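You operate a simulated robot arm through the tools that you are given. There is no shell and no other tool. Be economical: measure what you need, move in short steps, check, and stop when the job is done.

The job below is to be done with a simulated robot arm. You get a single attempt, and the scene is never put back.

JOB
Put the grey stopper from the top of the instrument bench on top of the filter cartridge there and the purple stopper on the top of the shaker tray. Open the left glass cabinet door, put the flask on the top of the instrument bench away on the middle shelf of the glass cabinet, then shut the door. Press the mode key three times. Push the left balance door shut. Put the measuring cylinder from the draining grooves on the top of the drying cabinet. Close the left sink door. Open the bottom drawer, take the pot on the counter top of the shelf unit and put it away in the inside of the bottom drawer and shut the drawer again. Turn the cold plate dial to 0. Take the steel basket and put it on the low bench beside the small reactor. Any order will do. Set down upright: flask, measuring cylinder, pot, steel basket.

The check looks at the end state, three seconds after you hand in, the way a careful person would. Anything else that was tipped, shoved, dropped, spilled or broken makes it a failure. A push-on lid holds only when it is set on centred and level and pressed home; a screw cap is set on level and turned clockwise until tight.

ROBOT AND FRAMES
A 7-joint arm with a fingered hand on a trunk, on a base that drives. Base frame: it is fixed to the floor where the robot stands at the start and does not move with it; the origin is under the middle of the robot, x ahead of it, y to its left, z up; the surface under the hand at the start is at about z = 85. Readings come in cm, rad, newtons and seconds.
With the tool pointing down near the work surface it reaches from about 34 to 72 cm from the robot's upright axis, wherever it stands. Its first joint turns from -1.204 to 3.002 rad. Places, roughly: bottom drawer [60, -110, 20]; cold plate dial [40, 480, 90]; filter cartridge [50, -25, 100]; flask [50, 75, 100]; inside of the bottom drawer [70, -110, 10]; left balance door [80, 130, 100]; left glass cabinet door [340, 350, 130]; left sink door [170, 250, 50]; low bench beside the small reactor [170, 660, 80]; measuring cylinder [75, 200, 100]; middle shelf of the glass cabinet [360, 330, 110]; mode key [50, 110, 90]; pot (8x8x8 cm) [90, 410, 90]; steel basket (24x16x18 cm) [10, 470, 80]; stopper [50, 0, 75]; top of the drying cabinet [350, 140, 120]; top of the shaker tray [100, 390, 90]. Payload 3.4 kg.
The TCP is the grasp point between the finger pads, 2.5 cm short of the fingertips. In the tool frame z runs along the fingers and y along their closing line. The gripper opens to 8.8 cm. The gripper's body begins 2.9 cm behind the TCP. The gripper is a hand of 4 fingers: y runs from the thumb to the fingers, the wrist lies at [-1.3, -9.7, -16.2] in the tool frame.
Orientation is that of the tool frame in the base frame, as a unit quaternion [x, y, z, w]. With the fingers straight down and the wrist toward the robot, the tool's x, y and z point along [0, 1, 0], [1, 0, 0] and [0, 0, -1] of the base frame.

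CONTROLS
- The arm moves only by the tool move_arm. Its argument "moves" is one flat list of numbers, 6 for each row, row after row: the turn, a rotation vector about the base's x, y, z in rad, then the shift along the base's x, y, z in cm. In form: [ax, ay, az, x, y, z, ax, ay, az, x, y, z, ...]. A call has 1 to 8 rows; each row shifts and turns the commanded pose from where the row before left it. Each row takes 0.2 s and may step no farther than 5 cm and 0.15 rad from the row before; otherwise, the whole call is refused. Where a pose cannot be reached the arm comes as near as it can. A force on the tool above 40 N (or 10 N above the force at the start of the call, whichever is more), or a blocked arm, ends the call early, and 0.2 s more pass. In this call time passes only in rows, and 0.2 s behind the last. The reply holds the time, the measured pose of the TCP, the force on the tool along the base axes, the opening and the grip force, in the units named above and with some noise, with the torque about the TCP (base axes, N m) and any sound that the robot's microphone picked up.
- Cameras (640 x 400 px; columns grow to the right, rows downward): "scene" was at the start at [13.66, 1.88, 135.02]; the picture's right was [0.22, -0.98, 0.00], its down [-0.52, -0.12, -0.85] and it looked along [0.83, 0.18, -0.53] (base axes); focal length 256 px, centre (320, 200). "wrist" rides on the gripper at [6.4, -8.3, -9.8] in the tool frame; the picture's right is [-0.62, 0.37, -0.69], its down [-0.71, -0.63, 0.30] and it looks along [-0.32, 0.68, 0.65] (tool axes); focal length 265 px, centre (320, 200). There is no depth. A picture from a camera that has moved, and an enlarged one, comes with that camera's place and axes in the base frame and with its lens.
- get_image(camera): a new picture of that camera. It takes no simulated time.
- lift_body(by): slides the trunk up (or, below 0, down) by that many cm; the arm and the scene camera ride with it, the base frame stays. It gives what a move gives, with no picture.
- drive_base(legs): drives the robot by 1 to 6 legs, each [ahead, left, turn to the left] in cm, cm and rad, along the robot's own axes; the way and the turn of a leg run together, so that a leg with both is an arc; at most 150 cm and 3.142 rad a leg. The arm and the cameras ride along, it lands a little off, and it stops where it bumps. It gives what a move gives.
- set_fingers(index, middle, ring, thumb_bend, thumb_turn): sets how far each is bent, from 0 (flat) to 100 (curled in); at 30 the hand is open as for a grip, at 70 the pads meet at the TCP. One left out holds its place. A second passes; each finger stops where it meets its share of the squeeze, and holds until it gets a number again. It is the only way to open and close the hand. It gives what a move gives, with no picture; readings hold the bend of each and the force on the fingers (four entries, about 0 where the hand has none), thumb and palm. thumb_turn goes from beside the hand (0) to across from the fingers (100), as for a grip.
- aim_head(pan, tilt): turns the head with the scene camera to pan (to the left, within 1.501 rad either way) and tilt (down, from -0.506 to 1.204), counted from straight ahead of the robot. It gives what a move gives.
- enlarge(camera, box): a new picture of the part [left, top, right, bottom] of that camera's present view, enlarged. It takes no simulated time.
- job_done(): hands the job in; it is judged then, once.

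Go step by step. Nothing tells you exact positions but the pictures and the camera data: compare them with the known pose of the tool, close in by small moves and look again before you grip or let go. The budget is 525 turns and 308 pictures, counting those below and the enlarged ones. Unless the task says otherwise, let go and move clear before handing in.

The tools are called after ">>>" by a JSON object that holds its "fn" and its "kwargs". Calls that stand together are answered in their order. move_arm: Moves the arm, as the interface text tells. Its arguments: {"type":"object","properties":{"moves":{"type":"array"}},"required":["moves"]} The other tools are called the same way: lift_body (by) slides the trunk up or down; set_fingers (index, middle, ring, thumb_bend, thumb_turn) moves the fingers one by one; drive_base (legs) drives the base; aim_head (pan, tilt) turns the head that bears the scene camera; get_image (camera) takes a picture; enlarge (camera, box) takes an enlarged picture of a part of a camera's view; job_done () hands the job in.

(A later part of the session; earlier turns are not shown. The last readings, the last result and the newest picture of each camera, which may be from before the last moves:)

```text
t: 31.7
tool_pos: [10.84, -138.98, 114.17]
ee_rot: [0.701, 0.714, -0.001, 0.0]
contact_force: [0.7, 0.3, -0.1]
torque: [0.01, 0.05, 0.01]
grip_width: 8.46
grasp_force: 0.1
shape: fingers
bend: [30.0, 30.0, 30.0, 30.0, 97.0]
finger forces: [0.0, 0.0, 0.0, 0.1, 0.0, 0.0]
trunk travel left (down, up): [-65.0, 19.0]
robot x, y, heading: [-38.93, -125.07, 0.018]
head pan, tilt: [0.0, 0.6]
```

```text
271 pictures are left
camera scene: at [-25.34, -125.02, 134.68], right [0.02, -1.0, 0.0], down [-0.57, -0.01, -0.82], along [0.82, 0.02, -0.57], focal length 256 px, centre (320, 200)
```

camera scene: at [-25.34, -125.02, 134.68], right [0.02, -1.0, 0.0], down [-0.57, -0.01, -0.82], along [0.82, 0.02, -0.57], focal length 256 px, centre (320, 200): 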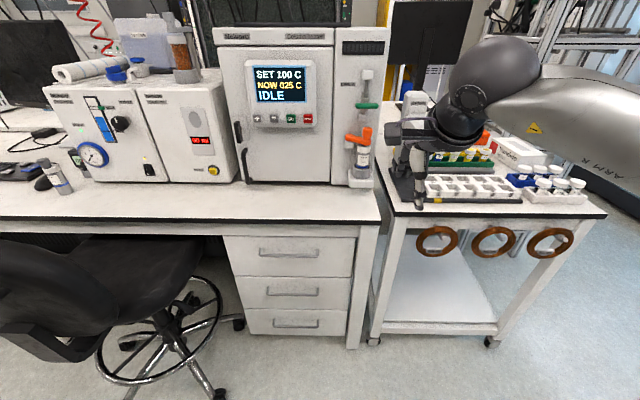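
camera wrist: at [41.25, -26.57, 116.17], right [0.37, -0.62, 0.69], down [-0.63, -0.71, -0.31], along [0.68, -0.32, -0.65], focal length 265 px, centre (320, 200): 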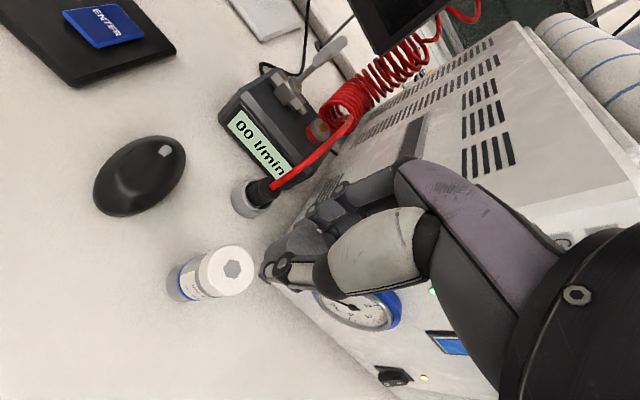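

>>> {"fn": "lift_body", "kwargs": {"by": -40}}

>>> {"fn": "lift_body", "kwargs": {"by": -20}}

>>> {"fn": "get_image", "kwargs": {"camera": "scene"}}

```text
t: 35.5
tool_pos: [10.81, -138.88, 74.25]
ee_rot: [0.7, 0.714, 0.0, 0.0]
contact_force: [0.3, 0.1, -0.1]
torque: [0.02, 0.0, -0.03]
grip_width: 8.44
grasp_force: 0.1
shape: fingers
bend: [30.0, 30.0, 30.0, 30.0, 97.0]
finger forces: [0.1, 0.0, 0.0, 0.0, 0.1, 0.1]
trunk travel left (down, up): [-25.0, 59.0]
robot x, y, heading: [-39.25, -125.2, 0.021]
head pan, tilt: [0.0, 0.6]
```

```text
t: 37.7
tool_pos: [10.92, -139.1, 54.13]
ee_rot: [0.7, 0.714, 0.0, 0.0]
contact_force: [-1.1, 0.3, -0.8]
torque: [0.03, 0.02, -0.04]
grip_width: 8.43
grasp_force: 0.0
shape: fingers
bend: [30.0, 30.0, 30.0, 30.0, 97.0]
finger forces: [0.1, 0.0, 0.1, 0.1, 0.1, 0.1]
trunk travel left (down, up): [-5.0, 79.0]
robot x, y, heading: [-39.24, -125.24, 0.019]
head pan, tilt: [0.0, 0.6]
```

```text
270 pictures are left
camera scene: at [-25.34, -125.01, 74.69], right [0.02, -1.0, 0.0], down [-0.56, -0.01, -0.83], along [0.82, 0.02, -0.56], focal length 256 px, centre (320, 200)
```

scene: 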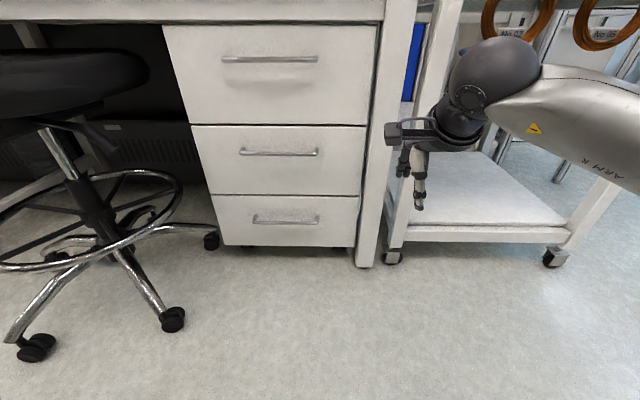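

>>> {"fn": "enlarge", "kwargs": {"camera": "scene", "box": [230, 190, 350, 260]}}

```text
5.33 times, centred on (290, 225) of scene
camera zoom: at [-25.34, -125.01, 74.69], right [0.02, -1.0, 0.0], down [-0.56, -0.01, -0.83], along [0.82, 0.02, -0.56], focal length 1363 px, centre (480, 67)
```

zoom: 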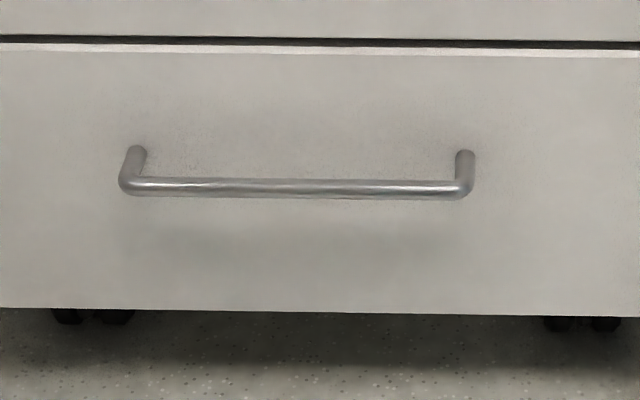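

The bar stands about 3.7 cm off the drawer face at about [37, -113, 24.5]. I move a little closer and bring the hand in pitched 45 degrees.

>>> {"fn": "drive_base", "kwargs": {"legs": [[12, 0, -0.02]]}}

>>> {"fn": "move_arm", "kwargs": {"moves": [0, -0.098, 0, 0.8, 3.25, -2.75, 0, -0.098, 0, 0.8, 3.25, -2.75, 0, -0.098, 0, 0.8, 3.25, -2.75, 0, -0.098, 0, 0.8, 3.25, -2.75, 0, -0.098, 0, 0.8, 3.25, -2.75, 0, -0.098, 0, 0.8, 3.25, -2.75, 0, -0.098, 0, 0.8, 3.25, -2.75, 0, -0.098, 0, 0.8, 3.25, -2.75]}}

>>> {"fn": "get_image", "kwargs": {"camera": "scene"}}

>>> {"fn": "get_image", "kwargs": {"camera": "wrist"}}

```text
t: 39.0
tool_pos: [22.54, -139.85, 54.12]
ee_rot: [0.707, 0.707, -0.001, 0.0]
contact_force: [-0.7, -0.1, -0.5]
torque: [-0.01, 0.01, 0.0]
grip_width: 8.45
grasp_force: 0.1
shape: fingers
bend: [30.0, 30.0, 30.0, 30.0, 97.0]
finger forces: [0.0, 0.1, 0.1, 0.0, 0.0, 0.0]
trunk travel left (down, up): [-5.0, 79.0]
robot x, y, heading: [-26.95, -125.24, -0.003]
head pan, tilt: [0.0, 0.6]
```

```text
t: 40.8
tool_pos: [29.05, -113.97, 32.2]
ee_rot: [0.653, 0.654, 0.272, 0.27]
contact_force: [0.1, -1.1, 0.5]
torque: [0.04, 0.01, -0.03]
grip_width: 8.45
grasp_force: 0.0
shape: fingers
bend: [30.0, 30.0, 30.0, 30.0, 97.0]
finger forces: [0.0, 0.1, 0.0, 0.0, 0.1, 0.0]
trunk travel left (down, up): [-5.0, 79.0]
robot x, y, heading: [-27.18, -125.02, -0.001]
head pan, tilt: [0.0, 0.6]
```

```text
268 pictures are left
camera scene: at [-13.35, -125.18, 74.69], right [0.0, -1.0, 0.0], down [-0.56, 0.0, -0.83], along [0.83, 0.0, -0.56], focal length 256 px, centre (320, 200)
```

scene: 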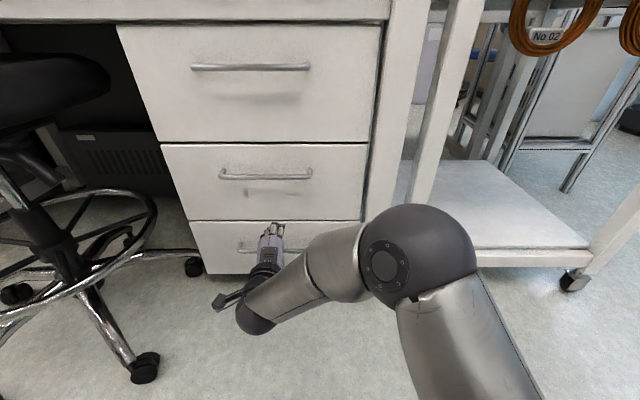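

```text
267 pictures are left
camera wrist: at [15.83, -107.72, 33.3], right [-0.23, -0.62, 0.75], down [-0.23, -0.71, -0.66], along [0.95, -0.32, 0.02], focal length 265 px, centre (320, 200)
```

wrist: 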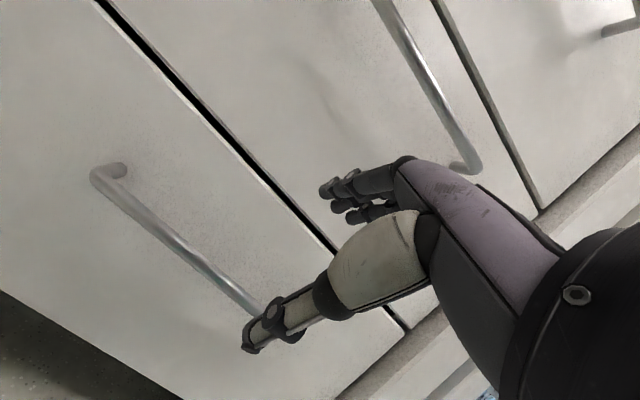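

>>> {"fn": "move_arm", "kwargs": {"moves": [0, 0, 0, 2.2, 0, -2.2, 0, 0, 0, 2.2, 0, -2.2]}}

>>> {"fn": "get_image", "kwargs": {"camera": "wrist"}}

>>> {"fn": "enlarge", "kwargs": {"camera": "scene", "box": [180, 200, 340, 300]}}

```text
t: 41.4
tool_pos: [33.29, -114.0, 27.83]
ee_rot: [0.653, 0.654, 0.27, 0.269]
contact_force: [-0.2, 0.2, 0.4]
torque: [0.03, -0.01, -0.04]
grip_width: 8.48
grasp_force: 0.0
shape: fingers
bend: [30.0, 30.0, 30.0, 30.0, 97.0]
finger forces: [0.0, 0.1, 0.0, 0.0, 0.0, 0.1]
trunk travel left (down, up): [-5.0, 79.0]
robot x, y, heading: [-27.0, -125.53, -0.001]
head pan, tilt: [0.0, 0.6]
```

```text
266 pictures are left
camera wrist: at [20.28, -107.67, 28.87], right [-0.23, -0.62, 0.75], down [-0.23, -0.71, -0.66], along [0.95, -0.32, 0.02], focal length 265 px, centre (320, 200)
```

wrist: 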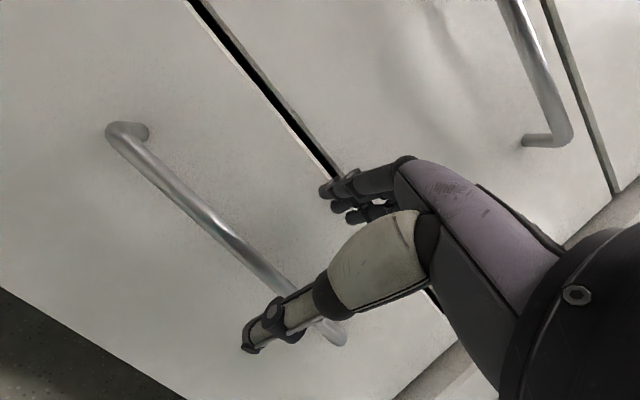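

```text
4.00 times, centred on (260, 250) of scene
camera zoom: at [-13.35, -125.17, 74.69], right [0.0, -1.0, 0.0], down [-0.56, 0.0, -0.83], along [0.83, 0.0, -0.56], focal length 1022 px, centre (560, 0)
```

zoom: 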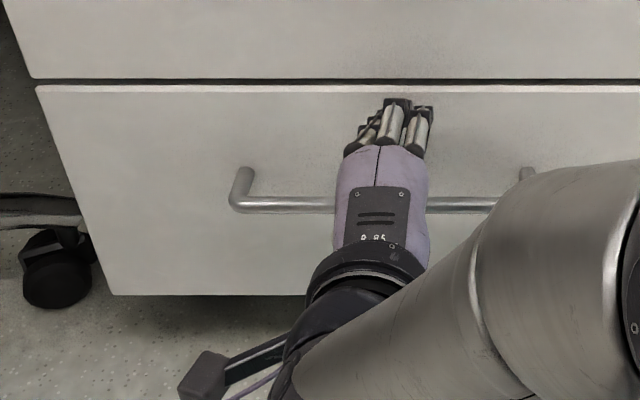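

The bar triangulates to [37.9, 22.8] in x and z, directly along the hand's approach line. I narrow the fingers so they fit behind the bar, then advance.

>>> {"fn": "set_fingers", "kwargs": {"index": 57, "middle": 57, "ring": 57, "thumb_bend": 54}}

>>> {"fn": "move_arm", "kwargs": {"moves": [0, 0, 0, 1.5, 0, -1.6, 0, 0, 0, 1, 0, -1.1]}}

>>> {"fn": "get_image", "kwargs": {"camera": "wrist"}}

>>> {"fn": "enlarge", "kwargs": {"camera": "scene", "box": [220, 210, 320, 270]}}

```text
t: 42.4
tool_pos: [33.25, -113.94, 27.75]
ee_rot: [0.654, 0.653, 0.27, 0.271]
contact_force: [-0.1, -0.4, 0.6]
torque: [-0.02, -0.01, 0.02]
grip_width: 3.12
grasp_force: 0.0
shape: fingers
bend: [56.0, 56.0, 56.0, 54.0, 97.0]
finger forces: [0.0, 0.0, 0.1, 0.1, 0.1, 0.1]
trunk travel left (down, up): [-5.0, 79.0]
robot x, y, heading: [-26.93, -125.1, 0.001]
head pan, tilt: [0.0, 0.6]
```

```text
t: 43.0
tool_pos: [35.72, -113.93, 25.1]
ee_rot: [0.654, 0.653, 0.27, 0.27]
contact_force: [0.0, 0.2, 0.0]
torque: [-0.02, 0.02, -0.01]
grip_width: 3.07
grasp_force: 0.1
shape: fingers
bend: [56.0, 56.0, 56.0, 54.0, 97.0]
finger forces: [0.0, 0.1, 0.0, 0.1, 0.0, 0.1]
trunk travel left (down, up): [-5.0, 79.0]
robot x, y, heading: [-26.88, -124.98, -0.002]
head pan, tilt: [0.0, 0.6]
```

```text
264 pictures are left
camera wrist: at [22.85, -107.66, 26.15], right [-0.23, -0.62, 0.75], down [-0.23, -0.71, -0.66], along [0.95, -0.32, 0.02], focal length 265 px, centre (320, 200)
```

wrist: 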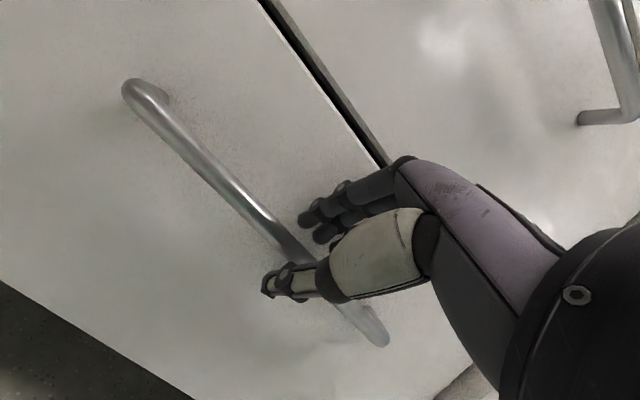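

```text
6.40 times, centred on (270, 240) of scene
camera zoom: at [-13.34, -125.17, 74.69], right [0.0, -1.0, 0.0], down [-0.56, 0.0, -0.83], along [0.83, 0.0, -0.56], focal length 1636 px, centre (640, -56)
```

zoom: 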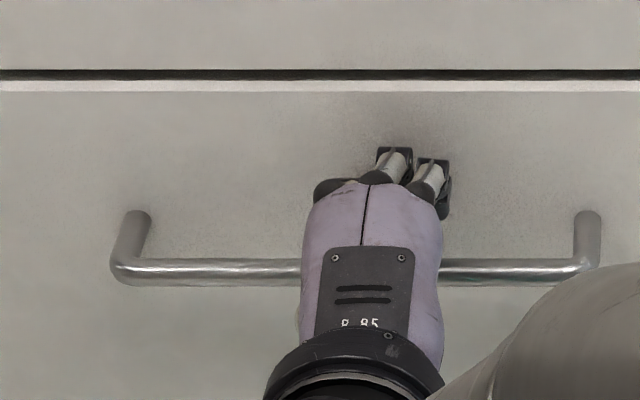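

>>> {"fn": "move_arm", "kwargs": {"moves": [0, 0, 0, 0.8, 0, -0.7, 0, 0, 0, 0.8, 0, -0.7]}}

>>> {"fn": "set_fingers", "kwargs": {"index": 80, "middle": 80, "ring": 80, "thumb_bend": 75}}

>>> {"fn": "get_image", "kwargs": {"camera": "wrist"}}

```text
t: 43.6
tool_pos: [36.78, -113.52, 23.69]
ee_rot: [0.651, 0.656, 0.27, 0.269]
contact_force: [-25.2, -4.6, 6.2]
torque: [-0.06, -0.22, -0.34]
grip_width: 2.26
grasp_force: 12.6
shape: fingers
bend: [63.0, 64.0, 60.0, 54.0, 97.0]
finger forces: [6.1, 13.2, 5.7, 0.1, 0.0, 0.0]
trunk travel left (down, up): [-5.0, 79.0]
robot x, y, heading: [-27.41, -125.49, 0.0]
head pan, tilt: [0.0, 0.6]
stopped in row 2: the force on the tool passed its limit at 40 N (the readings are from after the stop); the commanded pose is now the measured one
```

```text
t: 44.6
tool_pos: [37.12, -113.66, 23.48]
ee_rot: [0.652, 0.656, 0.269, 0.268]
contact_force: [4.9, -2.3, -9.1]
torque: [0.11, -0.07, 0.18]
grip_width: 0.0
grasp_force: 6.4
shape: fingers
bend: [79.0, 79.0, 78.0, 69.0, 97.0]
finger forces: [0.0, 3.3, 7.0, 0.0, 3.0, 0.0]
trunk travel left (down, up): [-5.0, 79.0]
robot x, y, heading: [-26.85, -125.25, 0.001]
head pan, tilt: [0.0, 0.6]
```

```text
262 pictures are left
camera wrist: at [24.12, -107.46, 24.63], right [-0.22, -0.62, 0.75], down [-0.23, -0.72, -0.66], along [0.95, -0.32, 0.01], focal length 265 px, centre (320, 200)
```

wrist: 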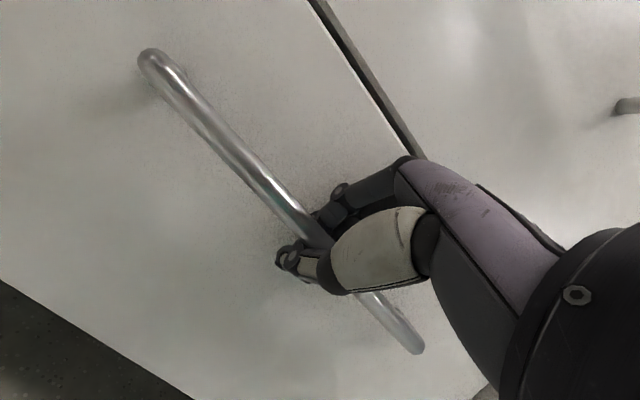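

The hand appears closed around the bar. I pull back a little to test.

>>> {"fn": "move_arm", "kwargs": {"moves": [0, 0, 0, -1.5, 0, 0, 0, 0, 0, -1.5, 0, 0]}}

>>> {"fn": "get_image", "kwargs": {"camera": "scene"}}

```text
t: 45.2
tool_pos: [34.02, -113.61, 23.38]
ee_rot: [0.652, 0.657, 0.268, 0.267]
contact_force: [-1.0, -3.0, -8.7]
torque: [0.09, -0.06, 0.08]
grip_width: 0.0
grasp_force: 5.8
shape: fingers
bend: [79.0, 79.0, 79.0, 69.0, 97.0]
finger forces: [0.0, 1.8, 4.7, 0.1, 5.7, 0.0]
trunk travel left (down, up): [-5.0, 79.0]
robot x, y, heading: [-27.12, -125.1, -0.003]
head pan, tilt: [0.0, 0.6]
```

```text
261 pictures are left
camera scene: at [-13.35, -125.16, 74.66], right [0.0, -1.0, 0.0], down [-0.57, 0.0, -0.82], along [0.82, 0.0, -0.57], focal length 256 px, centre (320, 200)
```

scene: 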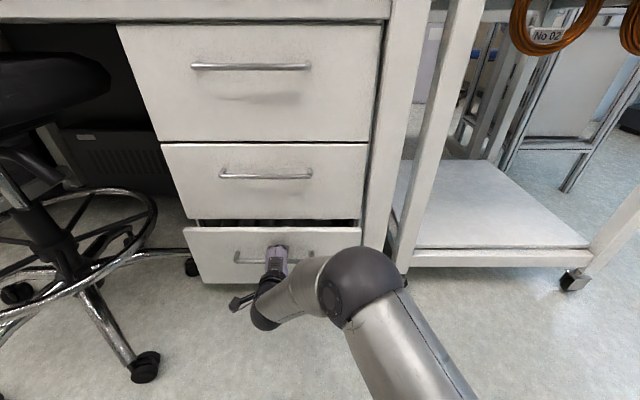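

The drawer opens. I keep pulling with the arm, then with the base.

>>> {"fn": "move_arm", "kwargs": {"moves": [0, 0, 0, -2, 0, 0, 0, 0, 0, -2, 0, 0, 0, 0, 0, -2, 0, 0, 0, 0, 0, -2, 0, 0, 0, 0, 0, -2, 0, 0, 0, 0, 0, -2, 0, 0]}}

>>> {"fn": "drive_base", "kwargs": {"legs": [[-14, 0, 0]]}}

>>> {"fn": "get_image", "kwargs": {"camera": "scene"}}

```text
t: 46.6
tool_pos: [22.28, -113.76, 23.43]
ee_rot: [0.656, 0.654, 0.267, 0.266]
contact_force: [-2.0, 1.1, -7.3]
torque: [0.11, -0.12, 0.08]
grip_width: 0.0
grasp_force: 5.8
shape: fingers
bend: [79.0, 80.0, 79.0, 69.0, 97.0]
finger forces: [0.0, 2.4, 3.9, 0.0, 5.3, 0.0]
trunk travel left (down, up): [-5.0, 79.0]
robot x, y, heading: [-27.43, -125.18, 0.001]
head pan, tilt: [0.0, 0.6]
```

```text
t: 48.0
tool_pos: [8.47, -113.74, 23.63]
ee_rot: [0.656, 0.652, 0.269, 0.267]
contact_force: [-0.6, 3.5, -14.5]
torque: [0.17, -0.1, 0.06]
grip_width: 0.01
grasp_force: 8.3
shape: fingers
bend: [79.0, 79.0, 78.0, 69.0, 97.0]
finger forces: [0.0, 2.8, 6.7, 0.0, 8.1, 0.1]
trunk travel left (down, up): [-5.0, 79.0]
robot x, y, heading: [-41.54, -125.25, -0.001]
head pan, tilt: [0.0, 0.6]
```

```text
260 pictures are left
camera scene: at [-27.19, -125.15, 74.65], right [0.0, -1.0, 0.0], down [-0.57, 0.0, -0.82], along [0.82, 0.0, -0.57], focal length 256 px, centre (320, 200)
```

scene: 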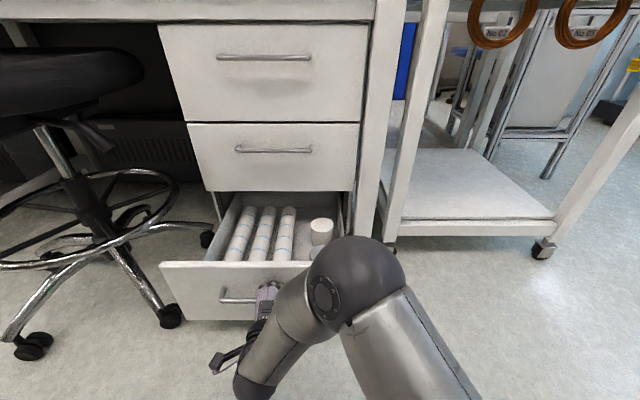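

The drawer is out about 29 cm and holds rolls and jars. I pull a little more.

>>> {"fn": "drive_base", "kwargs": {"legs": [[-7, 0, 0]]}}

>>> {"fn": "enlarge", "kwargs": {"camera": "scene", "box": [140, 160, 400, 340]}}

```text
t: 49.0
tool_pos: [1.6, -113.77, 23.66]
ee_rot: [0.657, 0.652, 0.269, 0.266]
contact_force: [-2.2, 2.9, -12.7]
torque: [0.13, -0.12, 0.12]
grip_width: 0.0
grasp_force: 8.4
shape: fingers
bend: [79.0, 79.0, 78.0, 69.0, 97.0]
finger forces: [0.0, 2.4, 6.1, 0.1, 7.2, 0.0]
trunk travel left (down, up): [-5.0, 79.0]
robot x, y, heading: [-47.92, -124.78, -0.0]
head pan, tilt: [0.0, 0.6]
```

```text
2.22 times, centred on (270, 250) of scene
camera zoom: at [-34.11, -125.14, 74.66], right [0.0, -1.0, 0.0], down [-0.57, 0.0, -0.82], along [0.82, 0.0, -0.57], focal length 568 px, centre (431, 89)
```

zoom: 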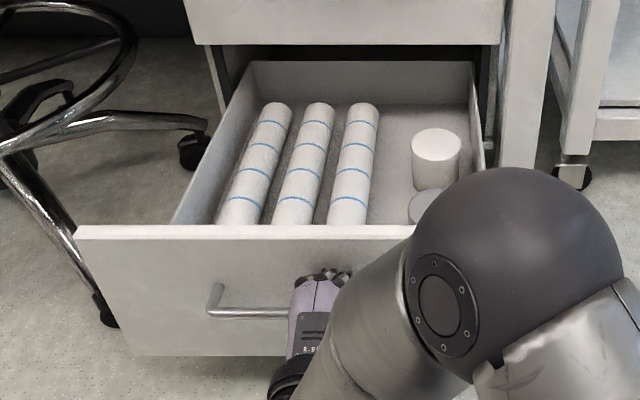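

The drawer is nearly fully out. I release the handle and back away.

>>> {"fn": "set_fingers", "kwargs": {"index": 50, "middle": 50, "ring": 50, "thumb_bend": 40}}

>>> {"fn": "move_arm", "kwargs": {"moves": [0, 0, 0, -1.5, 0, 1.5, 0, 0, 0, -2, 0, 2, 0, 0, 0, -2, 0, 2, 0, 0.1, 0, -2, 0, 4, 0, 0.1, 0, 0, 0, 4.5, 0, 0.1, 0, 0, 0, 4.5, 0, 0.1, 0, 0, 0, 4.5]}}

>>> {"fn": "get_image", "kwargs": {"camera": "scene"}}

```text
t: 50.0
tool_pos: [1.58, -113.86, 23.7]
ee_rot: [0.658, 0.651, 0.269, 0.265]
contact_force: [1.1, -0.1, 0.8]
torque: [0.0, -0.01, 0.0]
grip_width: 5.29
grasp_force: 0.3
shape: fingers
bend: [49.0, 50.0, 50.0, 40.0, 97.0]
finger forces: [0.6, 0.5, 0.4, 0.0, 0.0, 0.0]
trunk travel left (down, up): [-5.0, 79.0]
robot x, y, heading: [-48.12, -125.17, -0.001]
head pan, tilt: [0.0, 0.6]
```

```text
t: 51.6
tool_pos: [-5.94, -113.78, 46.72]
ee_rot: [0.697, 0.693, 0.132, 0.132]
contact_force: [0.5, -0.7, 0.0]
torque: [0.01, -0.02, -0.02]
grip_width: 5.24
grasp_force: 0.1
shape: fingers
bend: [50.0, 50.0, 50.0, 40.0, 97.0]
finger forces: [0.0, 0.1, 0.1, 0.0, 0.0, 0.0]
trunk travel left (down, up): [-5.0, 79.0]
robot x, y, heading: [-48.16, -125.14, -0.005]
head pan, tilt: [0.0, 0.6]
```

```text
258 pictures are left
camera scene: at [-34.2, -125.16, 74.68], right [0.0, -1.0, 0.0], down [-0.56, 0.0, -0.83], along [0.83, 0.0, -0.57], focal length 256 px, centre (320, 200)
```

scene: 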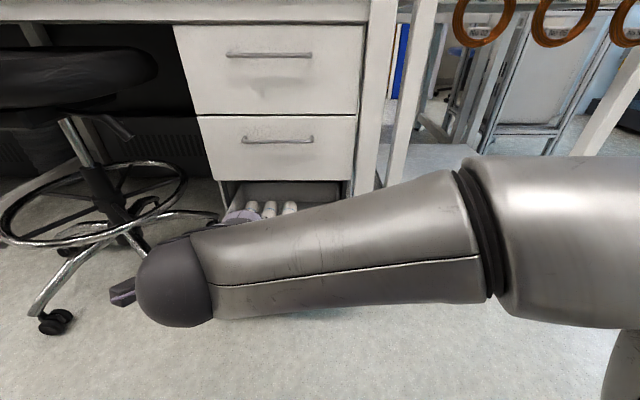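

I raise the trunk and level the hand again.

>>> {"fn": "move_arm", "kwargs": {"moves": [0, 0.1, 0, 0, 0, 1, 0, 0.1, 0, 1, -3, 1, 0, 0.1, 0, 1, -3, 1, 0, 0.085, 0, 1, -3, 1]}}

>>> {"fn": "lift_body", "kwargs": {"by": 40}}

>>> {"fn": "lift_body", "kwargs": {"by": 20}}

>>> {"fn": "aim_head", "kwargs": {"pan": 0.1, "tilt": 0.9}}

>>> {"fn": "get_image", "kwargs": {"camera": "scene"}}

```text
t: 52.6
tool_pos: [-3.05, -122.88, 50.7]
ee_rot: [0.71, 0.705, -0.003, -0.005]
contact_force: [-0.1, -0.2, 0.0]
torque: [0.0, 0.01, 0.0]
grip_width: 5.27
grasp_force: 0.0
shape: fingers
bend: [50.0, 50.0, 50.0, 40.0, 97.0]
finger forces: [0.1, 0.0, 0.1, 0.0, 0.0, 0.1]
trunk travel left (down, up): [-5.0, 79.0]
robot x, y, heading: [-48.26, -125.4, -0.008]
head pan, tilt: [0.0, 0.6]
```

```text
t: 56.4
tool_pos: [-3.0, -122.98, 90.76]
ee_rot: [0.71, 0.704, -0.003, -0.003]
contact_force: [0.3, 0.1, 0.6]
torque: [0.02, -0.03, 0.0]
grip_width: 5.25
grasp_force: 0.1
shape: fingers
bend: [50.0, 50.0, 50.0, 40.0, 97.0]
finger forces: [0.0, 0.0, 0.0, 0.0, 0.0, 0.1]
trunk travel left (down, up): [-45.0, 39.0]
robot x, y, heading: [-47.95, -125.21, -0.004]
head pan, tilt: [0.0, 0.6]
```

```text
t: 58.6
tool_pos: [-2.92, -122.8, 110.61]
ee_rot: [0.711, 0.703, -0.003, -0.004]
contact_force: [-0.7, 0.4, 0.2]
torque: [0.0, -0.01, -0.01]
grip_width: 5.27
grasp_force: 0.1
shape: fingers
bend: [50.0, 50.0, 50.0, 40.0, 97.0]
finger forces: [0.0, 0.0, 0.1, 0.1, 0.0, 0.0]
trunk travel left (down, up): [-65.0, 19.0]
robot x, y, heading: [-48.17, -125.14, -0.001]
head pan, tilt: [0.0, 0.6]
```

```text
t: 59.4
tool_pos: [-2.99, -122.9, 110.78]
ee_rot: [0.71, 0.704, -0.003, -0.003]
contact_force: [0.2, -0.6, -0.3]
torque: [0.05, 0.0, -0.03]
grip_width: 5.25
grasp_force: 0.0
shape: fingers
bend: [50.0, 50.0, 50.0, 40.0, 97.0]
finger forces: [0.1, 0.0, 0.0, 0.1, 0.1, 0.0]
trunk travel left (down, up): [-65.0, 19.0]
robot x, y, heading: [-48.08, -125.19, 0.003]
head pan, tilt: [0.099, 0.901]
```

```text
257 pictures are left
camera scene: at [-35.52, -124.42, 132.21], right [0.1, -1.0, 0.0], down [-0.78, -0.08, -0.62], along [0.62, 0.06, -0.78], focal length 256 px, centre (320, 200)
```

scene: 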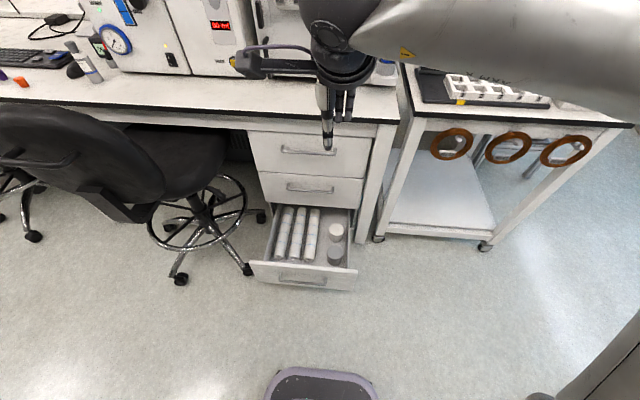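

>>> {"fn": "enlarge", "kwargs": {"camera": "scene", "box": [230, 190, 380, 300]}}

```text
3.64 times, centred on (305, 245) of scene
camera zoom: at [-35.52, -124.42, 132.21], right [0.1, -1.0, 0.0], down [-0.78, -0.08, -0.62], along [0.62, 0.06, -0.78], focal length 929 px, centre (374, 36)
```

zoom: 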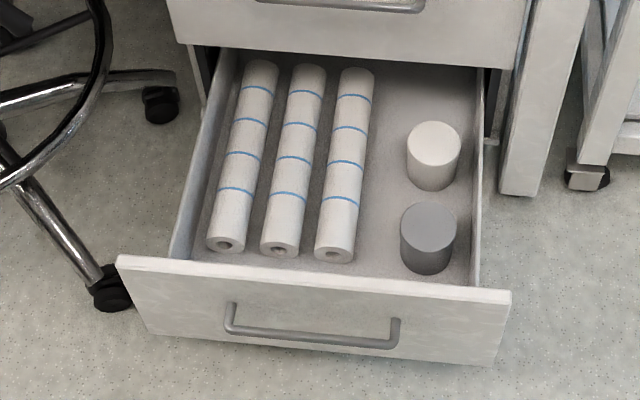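

The free space is between the drawer front and the rolls (about 11 cm deep). Next I fetch the purple stopper: drive back to the starting place.

>>> {"fn": "drive_base", "kwargs": {"legs": [[0, 125, 0], [46, 0, 0]]}}

>>> {"fn": "set_fingers", "kwargs": {"index": 30, "middle": 30, "ring": 30, "thumb_bend": 30}}

>>> {"fn": "aim_head", "kwargs": {"pan": 0.2, "tilt": 0.8}}

>>> {"fn": "get_image", "kwargs": {"camera": "scene"}}

>>> {"fn": "get_image", "kwargs": {"camera": "wrist"}}

```text
t: 68.0
tool_pos: [44.19, 0.18, 110.57]
ee_rot: [0.712, 0.702, -0.003, -0.003]
contact_force: [-0.4, -0.2, 0.5]
torque: [0.0, 0.01, 0.01]
grip_width: 5.25
grasp_force: 0.1
shape: fingers
bend: [50.0, 50.0, 50.0, 40.0, 97.0]
finger forces: [0.0, 0.0, 0.1, 0.1, 0.0, 0.1]
trunk travel left (down, up): [-65.0, 19.0]
robot x, y, heading: [-0.75, -1.72, -0.007]
head pan, tilt: [0.099, 0.901]
```

```text
t: 69.0
tool_pos: [44.24, 0.18, 110.76]
ee_rot: [0.712, 0.702, -0.003, -0.004]
contact_force: [-0.5, 0.1, 0.8]
torque: [0.01, 0.01, -0.02]
grip_width: 8.43
grasp_force: 0.1
shape: fingers
bend: [30.0, 30.0, 30.0, 30.0, 97.0]
finger forces: [0.0, 0.0, 0.1, 0.0, 0.1, 0.1]
trunk travel left (down, up): [-65.0, 19.0]
robot x, y, heading: [-0.88, -1.6, -0.014]
head pan, tilt: [0.099, 0.901]
```

```text
t: 69.7
tool_pos: [44.28, 0.28, 110.68]
ee_rot: [0.712, 0.702, -0.003, -0.004]
contact_force: [-0.4, 0.4, -0.7]
torque: [0.01, 0.0, -0.01]
grip_width: 8.41
grasp_force: 0.0
shape: fingers
bend: [30.0, 30.0, 30.0, 30.0, 97.0]
finger forces: [0.0, 0.1, 0.0, 0.1, 0.1, 0.1]
trunk travel left (down, up): [-65.0, 19.0]
robot x, y, heading: [-0.57, -1.71, -0.011]
head pan, tilt: [0.201, 0.799]
```

```text
255 pictures are left
camera scene: at [12.01, -0.19, 132.99], right [0.19, -0.98, 0.0], down [-0.7, -0.14, -0.7], along [0.68, 0.13, -0.72], focal length 256 px, centre (320, 200)
```

scene: 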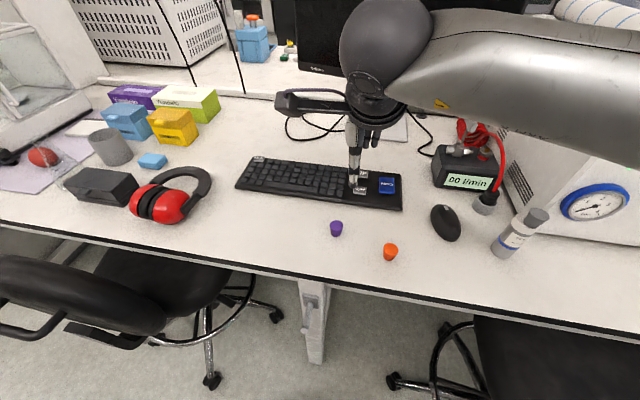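

```text
254 pictures are left
camera wrist: at [35.93, 6.66, 120.59], right [0.36, -0.63, 0.69], down [-0.64, -0.7, -0.3], along [0.67, -0.33, -0.66], focal length 265 px, centre (320, 200)
```

wrist: 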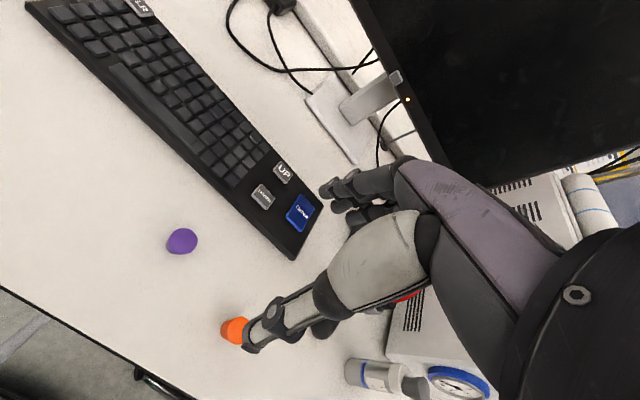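

The purple stopper is at [48.1, 3.05]. I descend on it.

>>> {"fn": "move_arm", "kwargs": {"moves": [0, 0, 0, 0.95, 0.7, -4.3, 0, 0, 0, 0.95, 0.7, -4.3, 0, 0, 0, 0.95, 0.7, -4.3, 0, 0, 0, 0.9, 0.7, -4.3]}}

>>> {"fn": "get_image", "kwargs": {"camera": "wrist"}}

```text
t: 70.7
tool_pos: [48.02, 3.14, 93.38]
ee_rot: [0.712, 0.702, -0.004, -0.004]
contact_force: [0.0, 0.5, 0.1]
torque: [0.01, -0.02, 0.02]
grip_width: 8.46
grasp_force: 0.0
shape: fingers
bend: [30.0, 30.0, 30.0, 30.0, 97.0]
finger forces: [0.1, 0.0, 0.0, 0.0, 0.0, 0.0]
trunk travel left (down, up): [-65.0, 19.0]
robot x, y, heading: [-0.69, -1.69, -0.009]
head pan, tilt: [0.201, 0.799]
```

```text
253 pictures are left
camera wrist: at [39.84, 9.52, 103.36], right [0.37, -0.63, 0.69], down [-0.64, -0.7, -0.3], along [0.67, -0.34, -0.66], focal length 265 px, centre (320, 200)
```

wrist: 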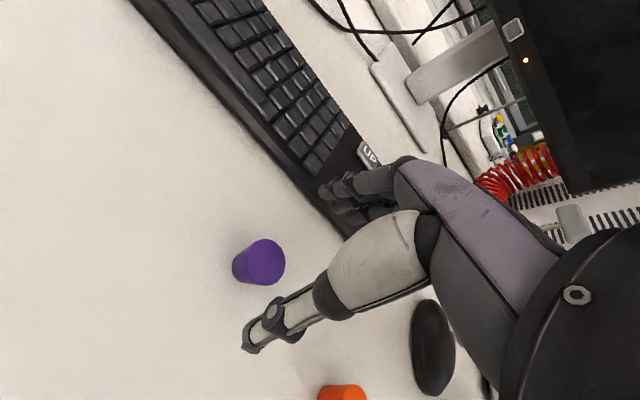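

>>> {"fn": "move_arm", "kwargs": {"moves": [0, 0, 0, -0.2, 0, -2.2, 0, 0, 0, 0, 0, -2.2]}}

>>> {"fn": "set_fingers", "kwargs": {"index": 75, "middle": 75, "ring": 65, "thumb_bend": 75}}

>>> {"fn": "move_arm", "kwargs": {"moves": [0, 0, 0, 0, 0, 4, 0, 0, 0, 0, 0, 5, 0, 0, 0, 0, 0, 5, 0, 0, 0, 0, 0, 5, 0, 0, 0, 0, 0, 5]}}

>>> {"fn": "get_image", "kwargs": {"camera": "wrist"}}

>>> {"fn": "get_image", "kwargs": {"camera": "scene"}}

```text
t: 71.3
tool_pos: [47.91, 3.01, 89.0]
ee_rot: [0.713, 0.701, -0.003, -0.004]
contact_force: [-0.1, -0.5, 0.3]
torque: [-0.01, 0.01, 0.02]
grip_width: 8.46
grasp_force: 0.1
shape: fingers
bend: [30.0, 30.0, 30.0, 30.0, 97.0]
finger forces: [0.0, 0.0, 0.1, 0.1, 0.0, 0.1]
trunk travel left (down, up): [-65.0, 19.0]
robot x, y, heading: [-0.77, -1.35, -0.011]
head pan, tilt: [0.201, 0.799]
```

```text
t: 72.3
tool_pos: [47.86, 3.01, 88.96]
ee_rot: [0.713, 0.701, -0.004, -0.003]
contact_force: [-0.1, -0.4, 0.8]
torque: [-0.02, 0.01, 0.0]
grip_width: 1.82
grasp_force: 14.8
shape: fingers
bend: [60.0, 65.0, 65.0, 62.0, 95.0]
finger forces: [8.0, 7.9, 0.0, 0.0, 14.7, 0.0]
trunk travel left (down, up): [-65.0, 19.0]
robot x, y, heading: [-0.99, -1.59, -0.011]
head pan, tilt: [0.201, 0.799]
```

```text
t: 73.5
tool_pos: [47.48, 2.94, 113.0]
ee_rot: [0.713, 0.702, -0.003, -0.004]
contact_force: [-0.6, 0.4, -0.5]
torque: [-0.02, 0.03, 0.01]
grip_width: 1.81
grasp_force: 15.4
shape: fingers
bend: [60.0, 65.0, 65.0, 62.0, 95.0]
finger forces: [7.8, 8.0, 0.1, 0.0, 14.2, 0.0]
trunk travel left (down, up): [-65.0, 19.0]
robot x, y, heading: [-0.74, -1.77, -0.009]
head pan, tilt: [0.201, 0.799]
```

```text
252 pictures are left
camera wrist: at [39.34, 9.43, 123.01], right [0.37, -0.63, 0.69], down [-0.64, -0.7, -0.3], along [0.67, -0.33, -0.66], focal length 265 px, centre (320, 200)
```

wrist: 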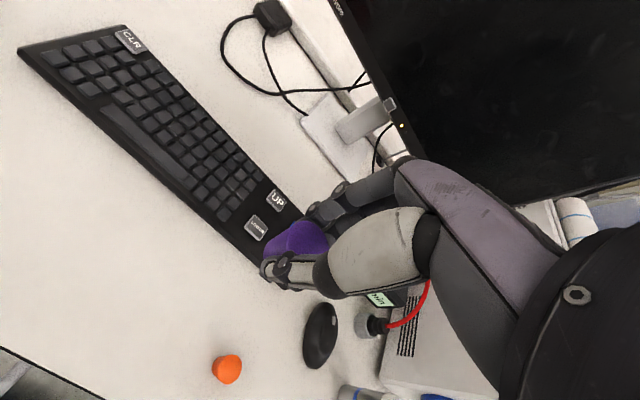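

```text
251 pictures are left
camera scene: at [11.96, -0.14, 133.0], right [0.19, -0.98, 0.0], down [-0.7, -0.14, -0.7], along [0.68, 0.13, -0.72], focal length 256 px, centre (320, 200)
```

scene: 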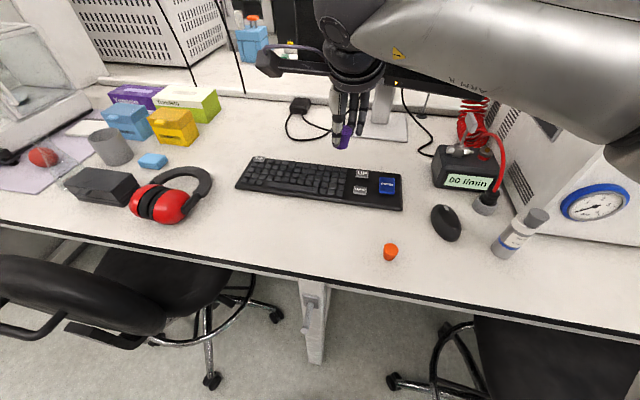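

I hold the purple stopper. I back out into the aisle and look left along the route.

>>> {"fn": "drive_base", "kwargs": {"legs": [[-42, 0, 0.01]]}}

>>> {"fn": "aim_head", "kwargs": {"pan": 1.5, "tilt": 0.4}}

>>> {"fn": "get_image", "kwargs": {"camera": "scene"}}

```text
t: 76.1
tool_pos: [4.74, 3.46, 112.98]
ee_rot: [0.712, 0.702, -0.004, -0.003]
contact_force: [0.0, -0.2, 0.9]
torque: [0.0, -0.01, -0.04]
grip_width: 1.81
grasp_force: 15.0
shape: fingers
bend: [60.0, 65.0, 65.0, 62.0, 95.0]
finger forces: [7.8, 8.0, 0.0, 0.1, 14.4, 0.0]
trunk travel left (down, up): [-65.0, 19.0]
robot x, y, heading: [-43.94, -1.02, -0.005]
head pan, tilt: [0.201, 0.799]
```

```text
t: 77.6
tool_pos: [4.88, 3.5, 112.97]
ee_rot: [0.712, 0.702, -0.003, -0.003]
contact_force: [0.2, 0.8, 0.8]
torque: [0.02, 0.0, 0.01]
grip_width: 1.82
grasp_force: 15.4
shape: fingers
bend: [60.0, 65.0, 65.0, 62.0, 95.0]
finger forces: [7.7, 8.0, 0.0, 0.0, 14.3, 0.0]
trunk travel left (down, up): [-65.0, 19.0]
robot x, y, heading: [-43.85, -1.24, -0.003]
head pan, tilt: [1.499, 0.4]
```

```text
250 pictures are left
camera scene: at [-37.96, 7.89, 136.5], right [1.0, -0.08, 0.0], down [-0.03, -0.39, -0.92], along [0.07, 0.92, -0.39], focal length 256 px, centre (320, 200)
```

scene: 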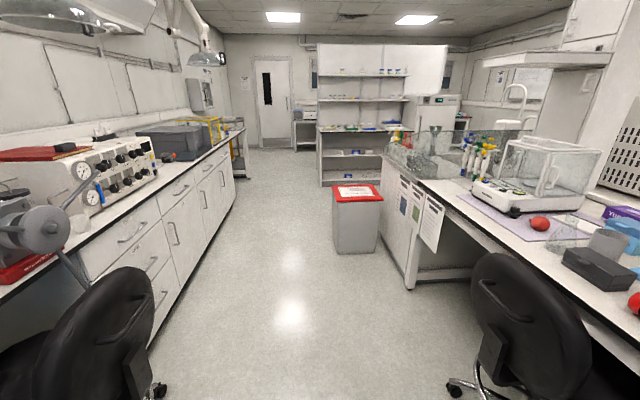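

The aisle is clear to the shelf unit ahead, passing a red-lidded bin on the right. I drive along it.

>>> {"fn": "drive_base", "kwargs": {"legs": [[0, 145, 0], [0, 125, 0]]}}

>>> {"fn": "aim_head", "kwargs": {"pan": 0.9, "tilt": 0.5}}

>>> {"fn": "get_image", "kwargs": {"camera": "scene"}}

>>> {"fn": "aim_head", "kwargs": {"pan": 0.0, "tilt": 0.4}}

>>> {"fn": "get_image", "kwargs": {"camera": "scene"}}

```text
t: 90.6
tool_pos: [9.02, 270.84, 113.01]
ee_rot: [0.721, 0.693, -0.003, -0.002]
contact_force: [-0.1, -0.1, -0.4]
torque: [0.01, -0.01, 0.03]
grip_width: 1.81
grasp_force: 14.8
shape: fingers
bend: [60.0, 65.0, 65.0, 62.0, 95.0]
finger forces: [7.9, 7.9, 0.0, 0.1, 14.4, 0.1]
trunk travel left (down, up): [-65.0, 19.0]
robot x, y, heading: [-39.34, 267.57, -0.034]
head pan, tilt: [1.499, 0.4]
```

```text
t: 91.6
tool_pos: [8.89, 270.84, 112.93]
ee_rot: [0.721, 0.693, -0.003, -0.004]
contact_force: [0.0, 0.0, -0.3]
torque: [0.02, 0.02, 0.0]
grip_width: 1.78
grasp_force: 15.4
shape: fingers
bend: [60.0, 65.0, 65.0, 62.0, 95.0]
finger forces: [7.9, 8.1, 0.1, 0.1, 14.3, 0.0]
trunk travel left (down, up): [-65.0, 19.0]
robot x, y, heading: [-39.88, 267.55, -0.034]
head pan, tilt: [0.901, 0.499]
```

```text
249 pictures are left
camera scene: at [-28.87, 274.04, 135.59], right [0.76, -0.65, 0.0], down [-0.31, -0.37, -0.88], along [0.57, 0.67, -0.48], focal length 256 px, centre (320, 200)
```

scene: 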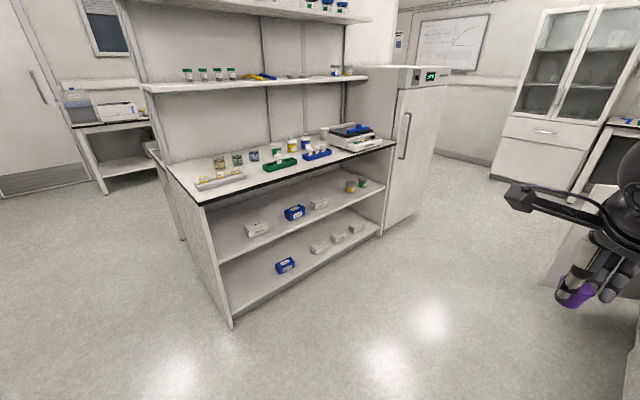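

```text
t: 92.8
tool_pos: [8.93, 270.83, 113.03]
ee_rot: [0.721, 0.693, -0.003, -0.003]
contact_force: [0.0, 0.0, 0.0]
torque: [-0.04, 0.01, 0.0]
grip_width: 1.8
grasp_force: 15.0
shape: fingers
bend: [60.0, 65.0, 65.0, 62.0, 95.0]
finger forces: [7.8, 8.0, 0.0, 0.0, 14.2, 0.0]
trunk travel left (down, up): [-65.0, 19.0]
robot x, y, heading: [-39.84, 267.66, -0.034]
head pan, tilt: [0.0, 0.4]
```

```text
248 pictures are left
camera scene: at [-25.49, 266.8, 136.5], right [-0.03, -1.0, 0.0], down [-0.39, 0.01, -0.92], along [0.92, -0.03, -0.39], focal length 256 px, centre (320, 200)
```

scene: 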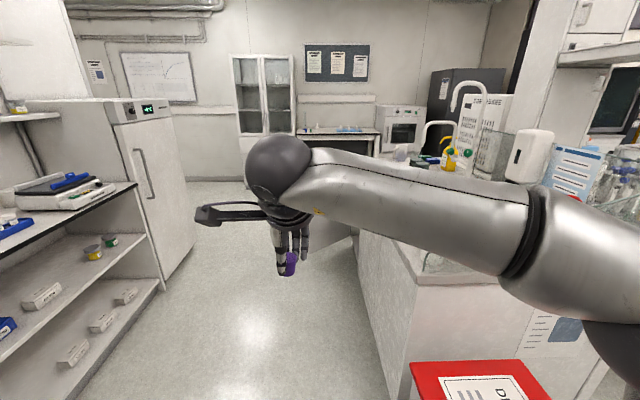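

The shelf unit with the shaker is ahead-left, and there is a clear aisle in front of it. I drive in front of it and turn to face it.

>>> {"fn": "drive_base", "kwargs": {"legs": [[0, 38, 0.034], [128, 0, 0], [0, 0, 1.57]]}}

>>> {"fn": "aim_head", "kwargs": {"pan": 0.0, "tilt": 0.6}}

>>> {"fn": "get_image", "kwargs": {"camera": "scene"}}

```text
t: 105.2
tool_pos: [84.0, 352.3, 113.0]
ee_rot: [-0.002, 1.0, -0.004, 0.0]
contact_force: [-0.5, -0.7, 1.0]
torque: [-0.01, -0.02, 0.02]
grip_width: 1.77
grasp_force: 15.2
shape: fingers
bend: [60.0, 65.0, 65.0, 62.0, 95.0]
finger forces: [7.7, 7.8, 0.1, 0.0, 13.9, 0.0]
trunk travel left (down, up): [-65.0, 19.0]
robot x, y, heading: [89.51, 303.9, 1.585]
head pan, tilt: [0.0, 0.4]
```

```text
t: 105.9
tool_pos: [84.0, 352.12, 113.05]
ee_rot: [-0.002, 1.0, -0.004, 0.0]
contact_force: [0.1, 0.6, -0.1]
torque: [0.0, 0.02, -0.03]
grip_width: 1.77
grasp_force: 14.7
shape: fingers
bend: [60.0, 65.0, 65.0, 62.0, 95.0]
finger forces: [7.7, 7.8, 0.0, 0.0, 13.8, 0.0]
trunk travel left (down, up): [-65.0, 19.0]
robot x, y, heading: [89.1, 304.15, 1.579]
head pan, tilt: [0.0, 0.6]
```

```text
247 pictures are left
camera scene: at [89.32, 317.6, 134.69], right [1.0, 0.01, 0.0], down [0.01, -0.56, -0.83], along [-0.01, 0.83, -0.56], focal length 256 px, centre (320, 200)
```

scene: 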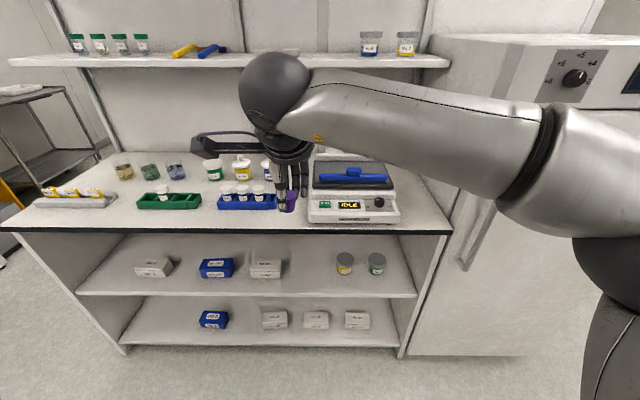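

>>> {"fn": "enlarge", "kwargs": {"camera": "scene", "box": [270, 130, 420, 230]}}

>>> {"fn": "get_image", "kwargs": {"camera": "wrist"}}

```text
4.00 times, centred on (345, 180) of scene
camera zoom: at [89.32, 317.6, 134.69], right [1.0, 0.01, 0.0], down [0.01, -0.56, -0.83], along [-0.01, 0.83, -0.56], focal length 1022 px, centre (220, 280)
```

zoom: 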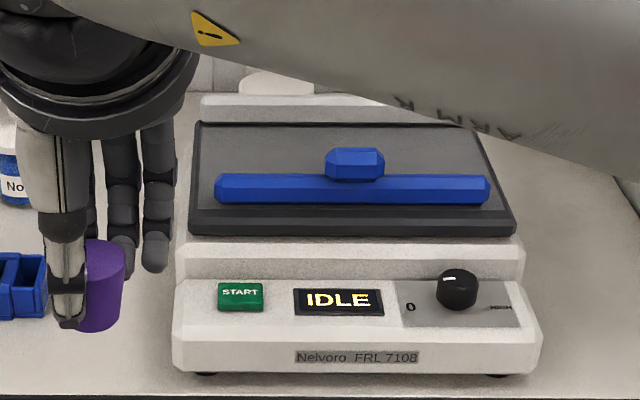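

```text
245 pictures are left
camera wrist: at [77.47, 343.77, 122.94], right [0.62, 0.38, 0.69], down [0.72, -0.63, -0.3], along [0.32, 0.68, -0.66], focal length 265 px, centre (320, 200)
```

wrist: 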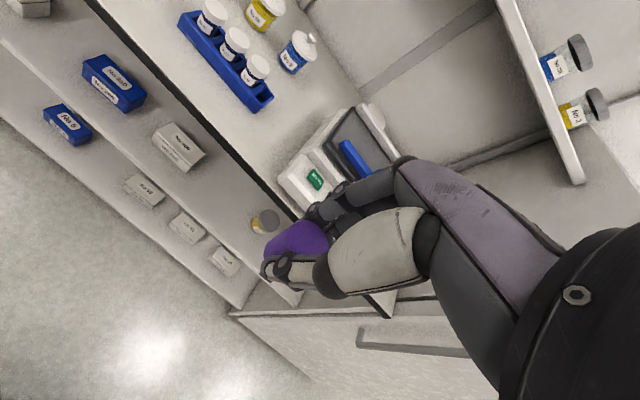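

>>> {"fn": "enlarge", "kwargs": {"camera": "wrist", "box": [260, 80, 420, 220]}}

```text
2.86 times, centred on (340, 150) of wrist
camera zoom: at [77.47, 343.77, 122.94], right [0.62, 0.38, 0.69], down [0.72, -0.63, -0.3], along [0.32, 0.68, -0.66], focal length 758 px, centre (263, 343)
```

zoom: 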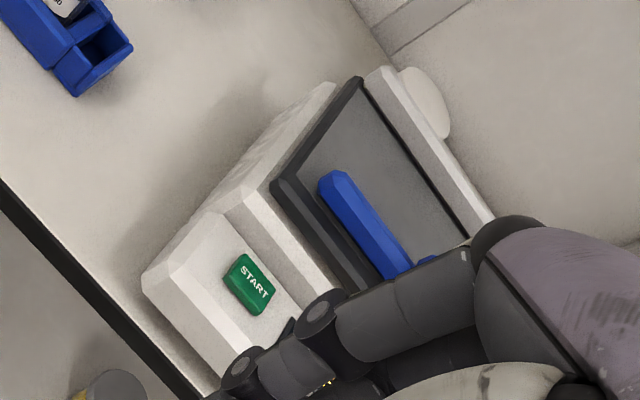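

The shaker tray is at z about 95, x 87 to 110, y 383 to 401, with a blue clamp bar near its front. I will put the stopper behind the bar near [93, 394], so I drive closer first.

>>> {"fn": "drive_base", "kwargs": {"legs": [[22, 0, -0.01]]}}

>>> {"fn": "move_arm", "kwargs": {"moves": [0, 0, 0, 1.5, 4, -1, 0, 0, 0, 1.5, 4, -1, 0, 0, 0, 1.5, 4, -1, 0, 0, 0, 1.5, 4, -1, 0, 0, 0, 1.5, 3, -1]}}

>>> {"fn": "get_image", "kwargs": {"camera": "scene"}}

>>> {"fn": "get_image", "kwargs": {"camera": "wrist"}}

```text
t: 107.6
tool_pos: [84.1, 374.11, 112.92]
ee_rot: [0.001, 1.0, -0.004, 0.0]
contact_force: [-0.1, -0.6, -0.1]
torque: [-0.03, 0.01, 0.02]
grip_width: 1.79
grasp_force: 14.9
shape: fingers
bend: [60.0, 65.0, 65.0, 62.0, 95.0]
finger forces: [7.7, 7.8, 0.0, 0.1, 13.9, 0.0]
trunk travel left (down, up): [-65.0, 19.0]
robot x, y, heading: [89.05, 325.99, 1.574]
head pan, tilt: [0.0, 0.6]
```

```text
t: 108.8
tool_pos: [91.79, 393.24, 107.81]
ee_rot: [0.001, 1.0, -0.004, 0.0]
contact_force: [-0.1, -0.2, -1.1]
torque: [-0.04, 0.02, -0.01]
grip_width: 1.77
grasp_force: 14.6
shape: fingers
bend: [60.0, 65.0, 65.0, 62.0, 95.0]
finger forces: [7.6, 8.0, 0.0, 0.1, 13.9, 0.0]
trunk travel left (down, up): [-65.0, 19.0]
robot x, y, heading: [89.72, 325.68, 1.571]
head pan, tilt: [0.0, 0.6]
```

```text
243 pictures are left
camera scene: at [89.21, 339.56, 134.67], right [1.0, 0.0, 0.0], down [0.0, -0.57, -0.82], along [0.0, 0.82, -0.57], focal length 256 px, centre (320, 200)
```

scene: 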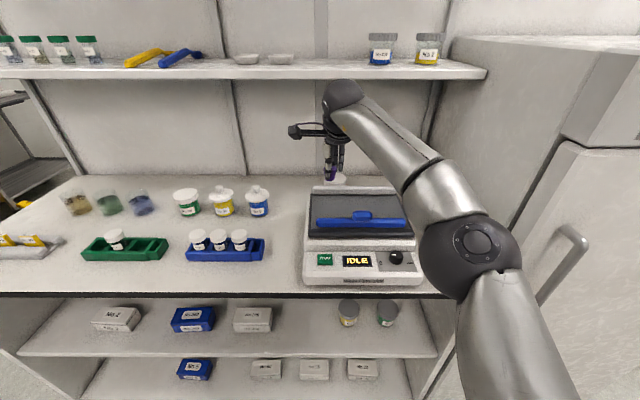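

```text
242 pictures are left
camera wrist: at [85.17, 384.74, 117.76], right [0.62, 0.37, 0.69], down [0.71, -0.63, -0.3], along [0.33, 0.68, -0.66], focal length 265 px, centre (320, 200)
```

wrist: 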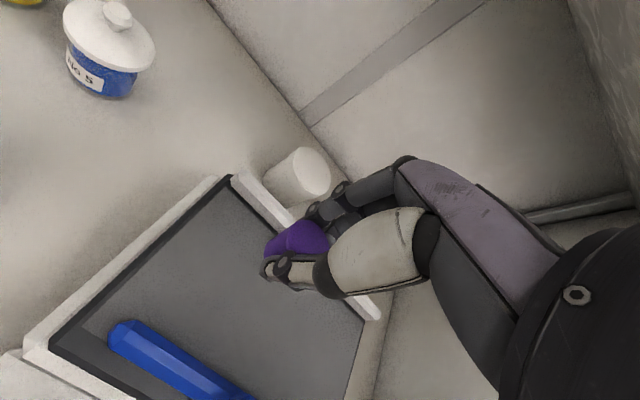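

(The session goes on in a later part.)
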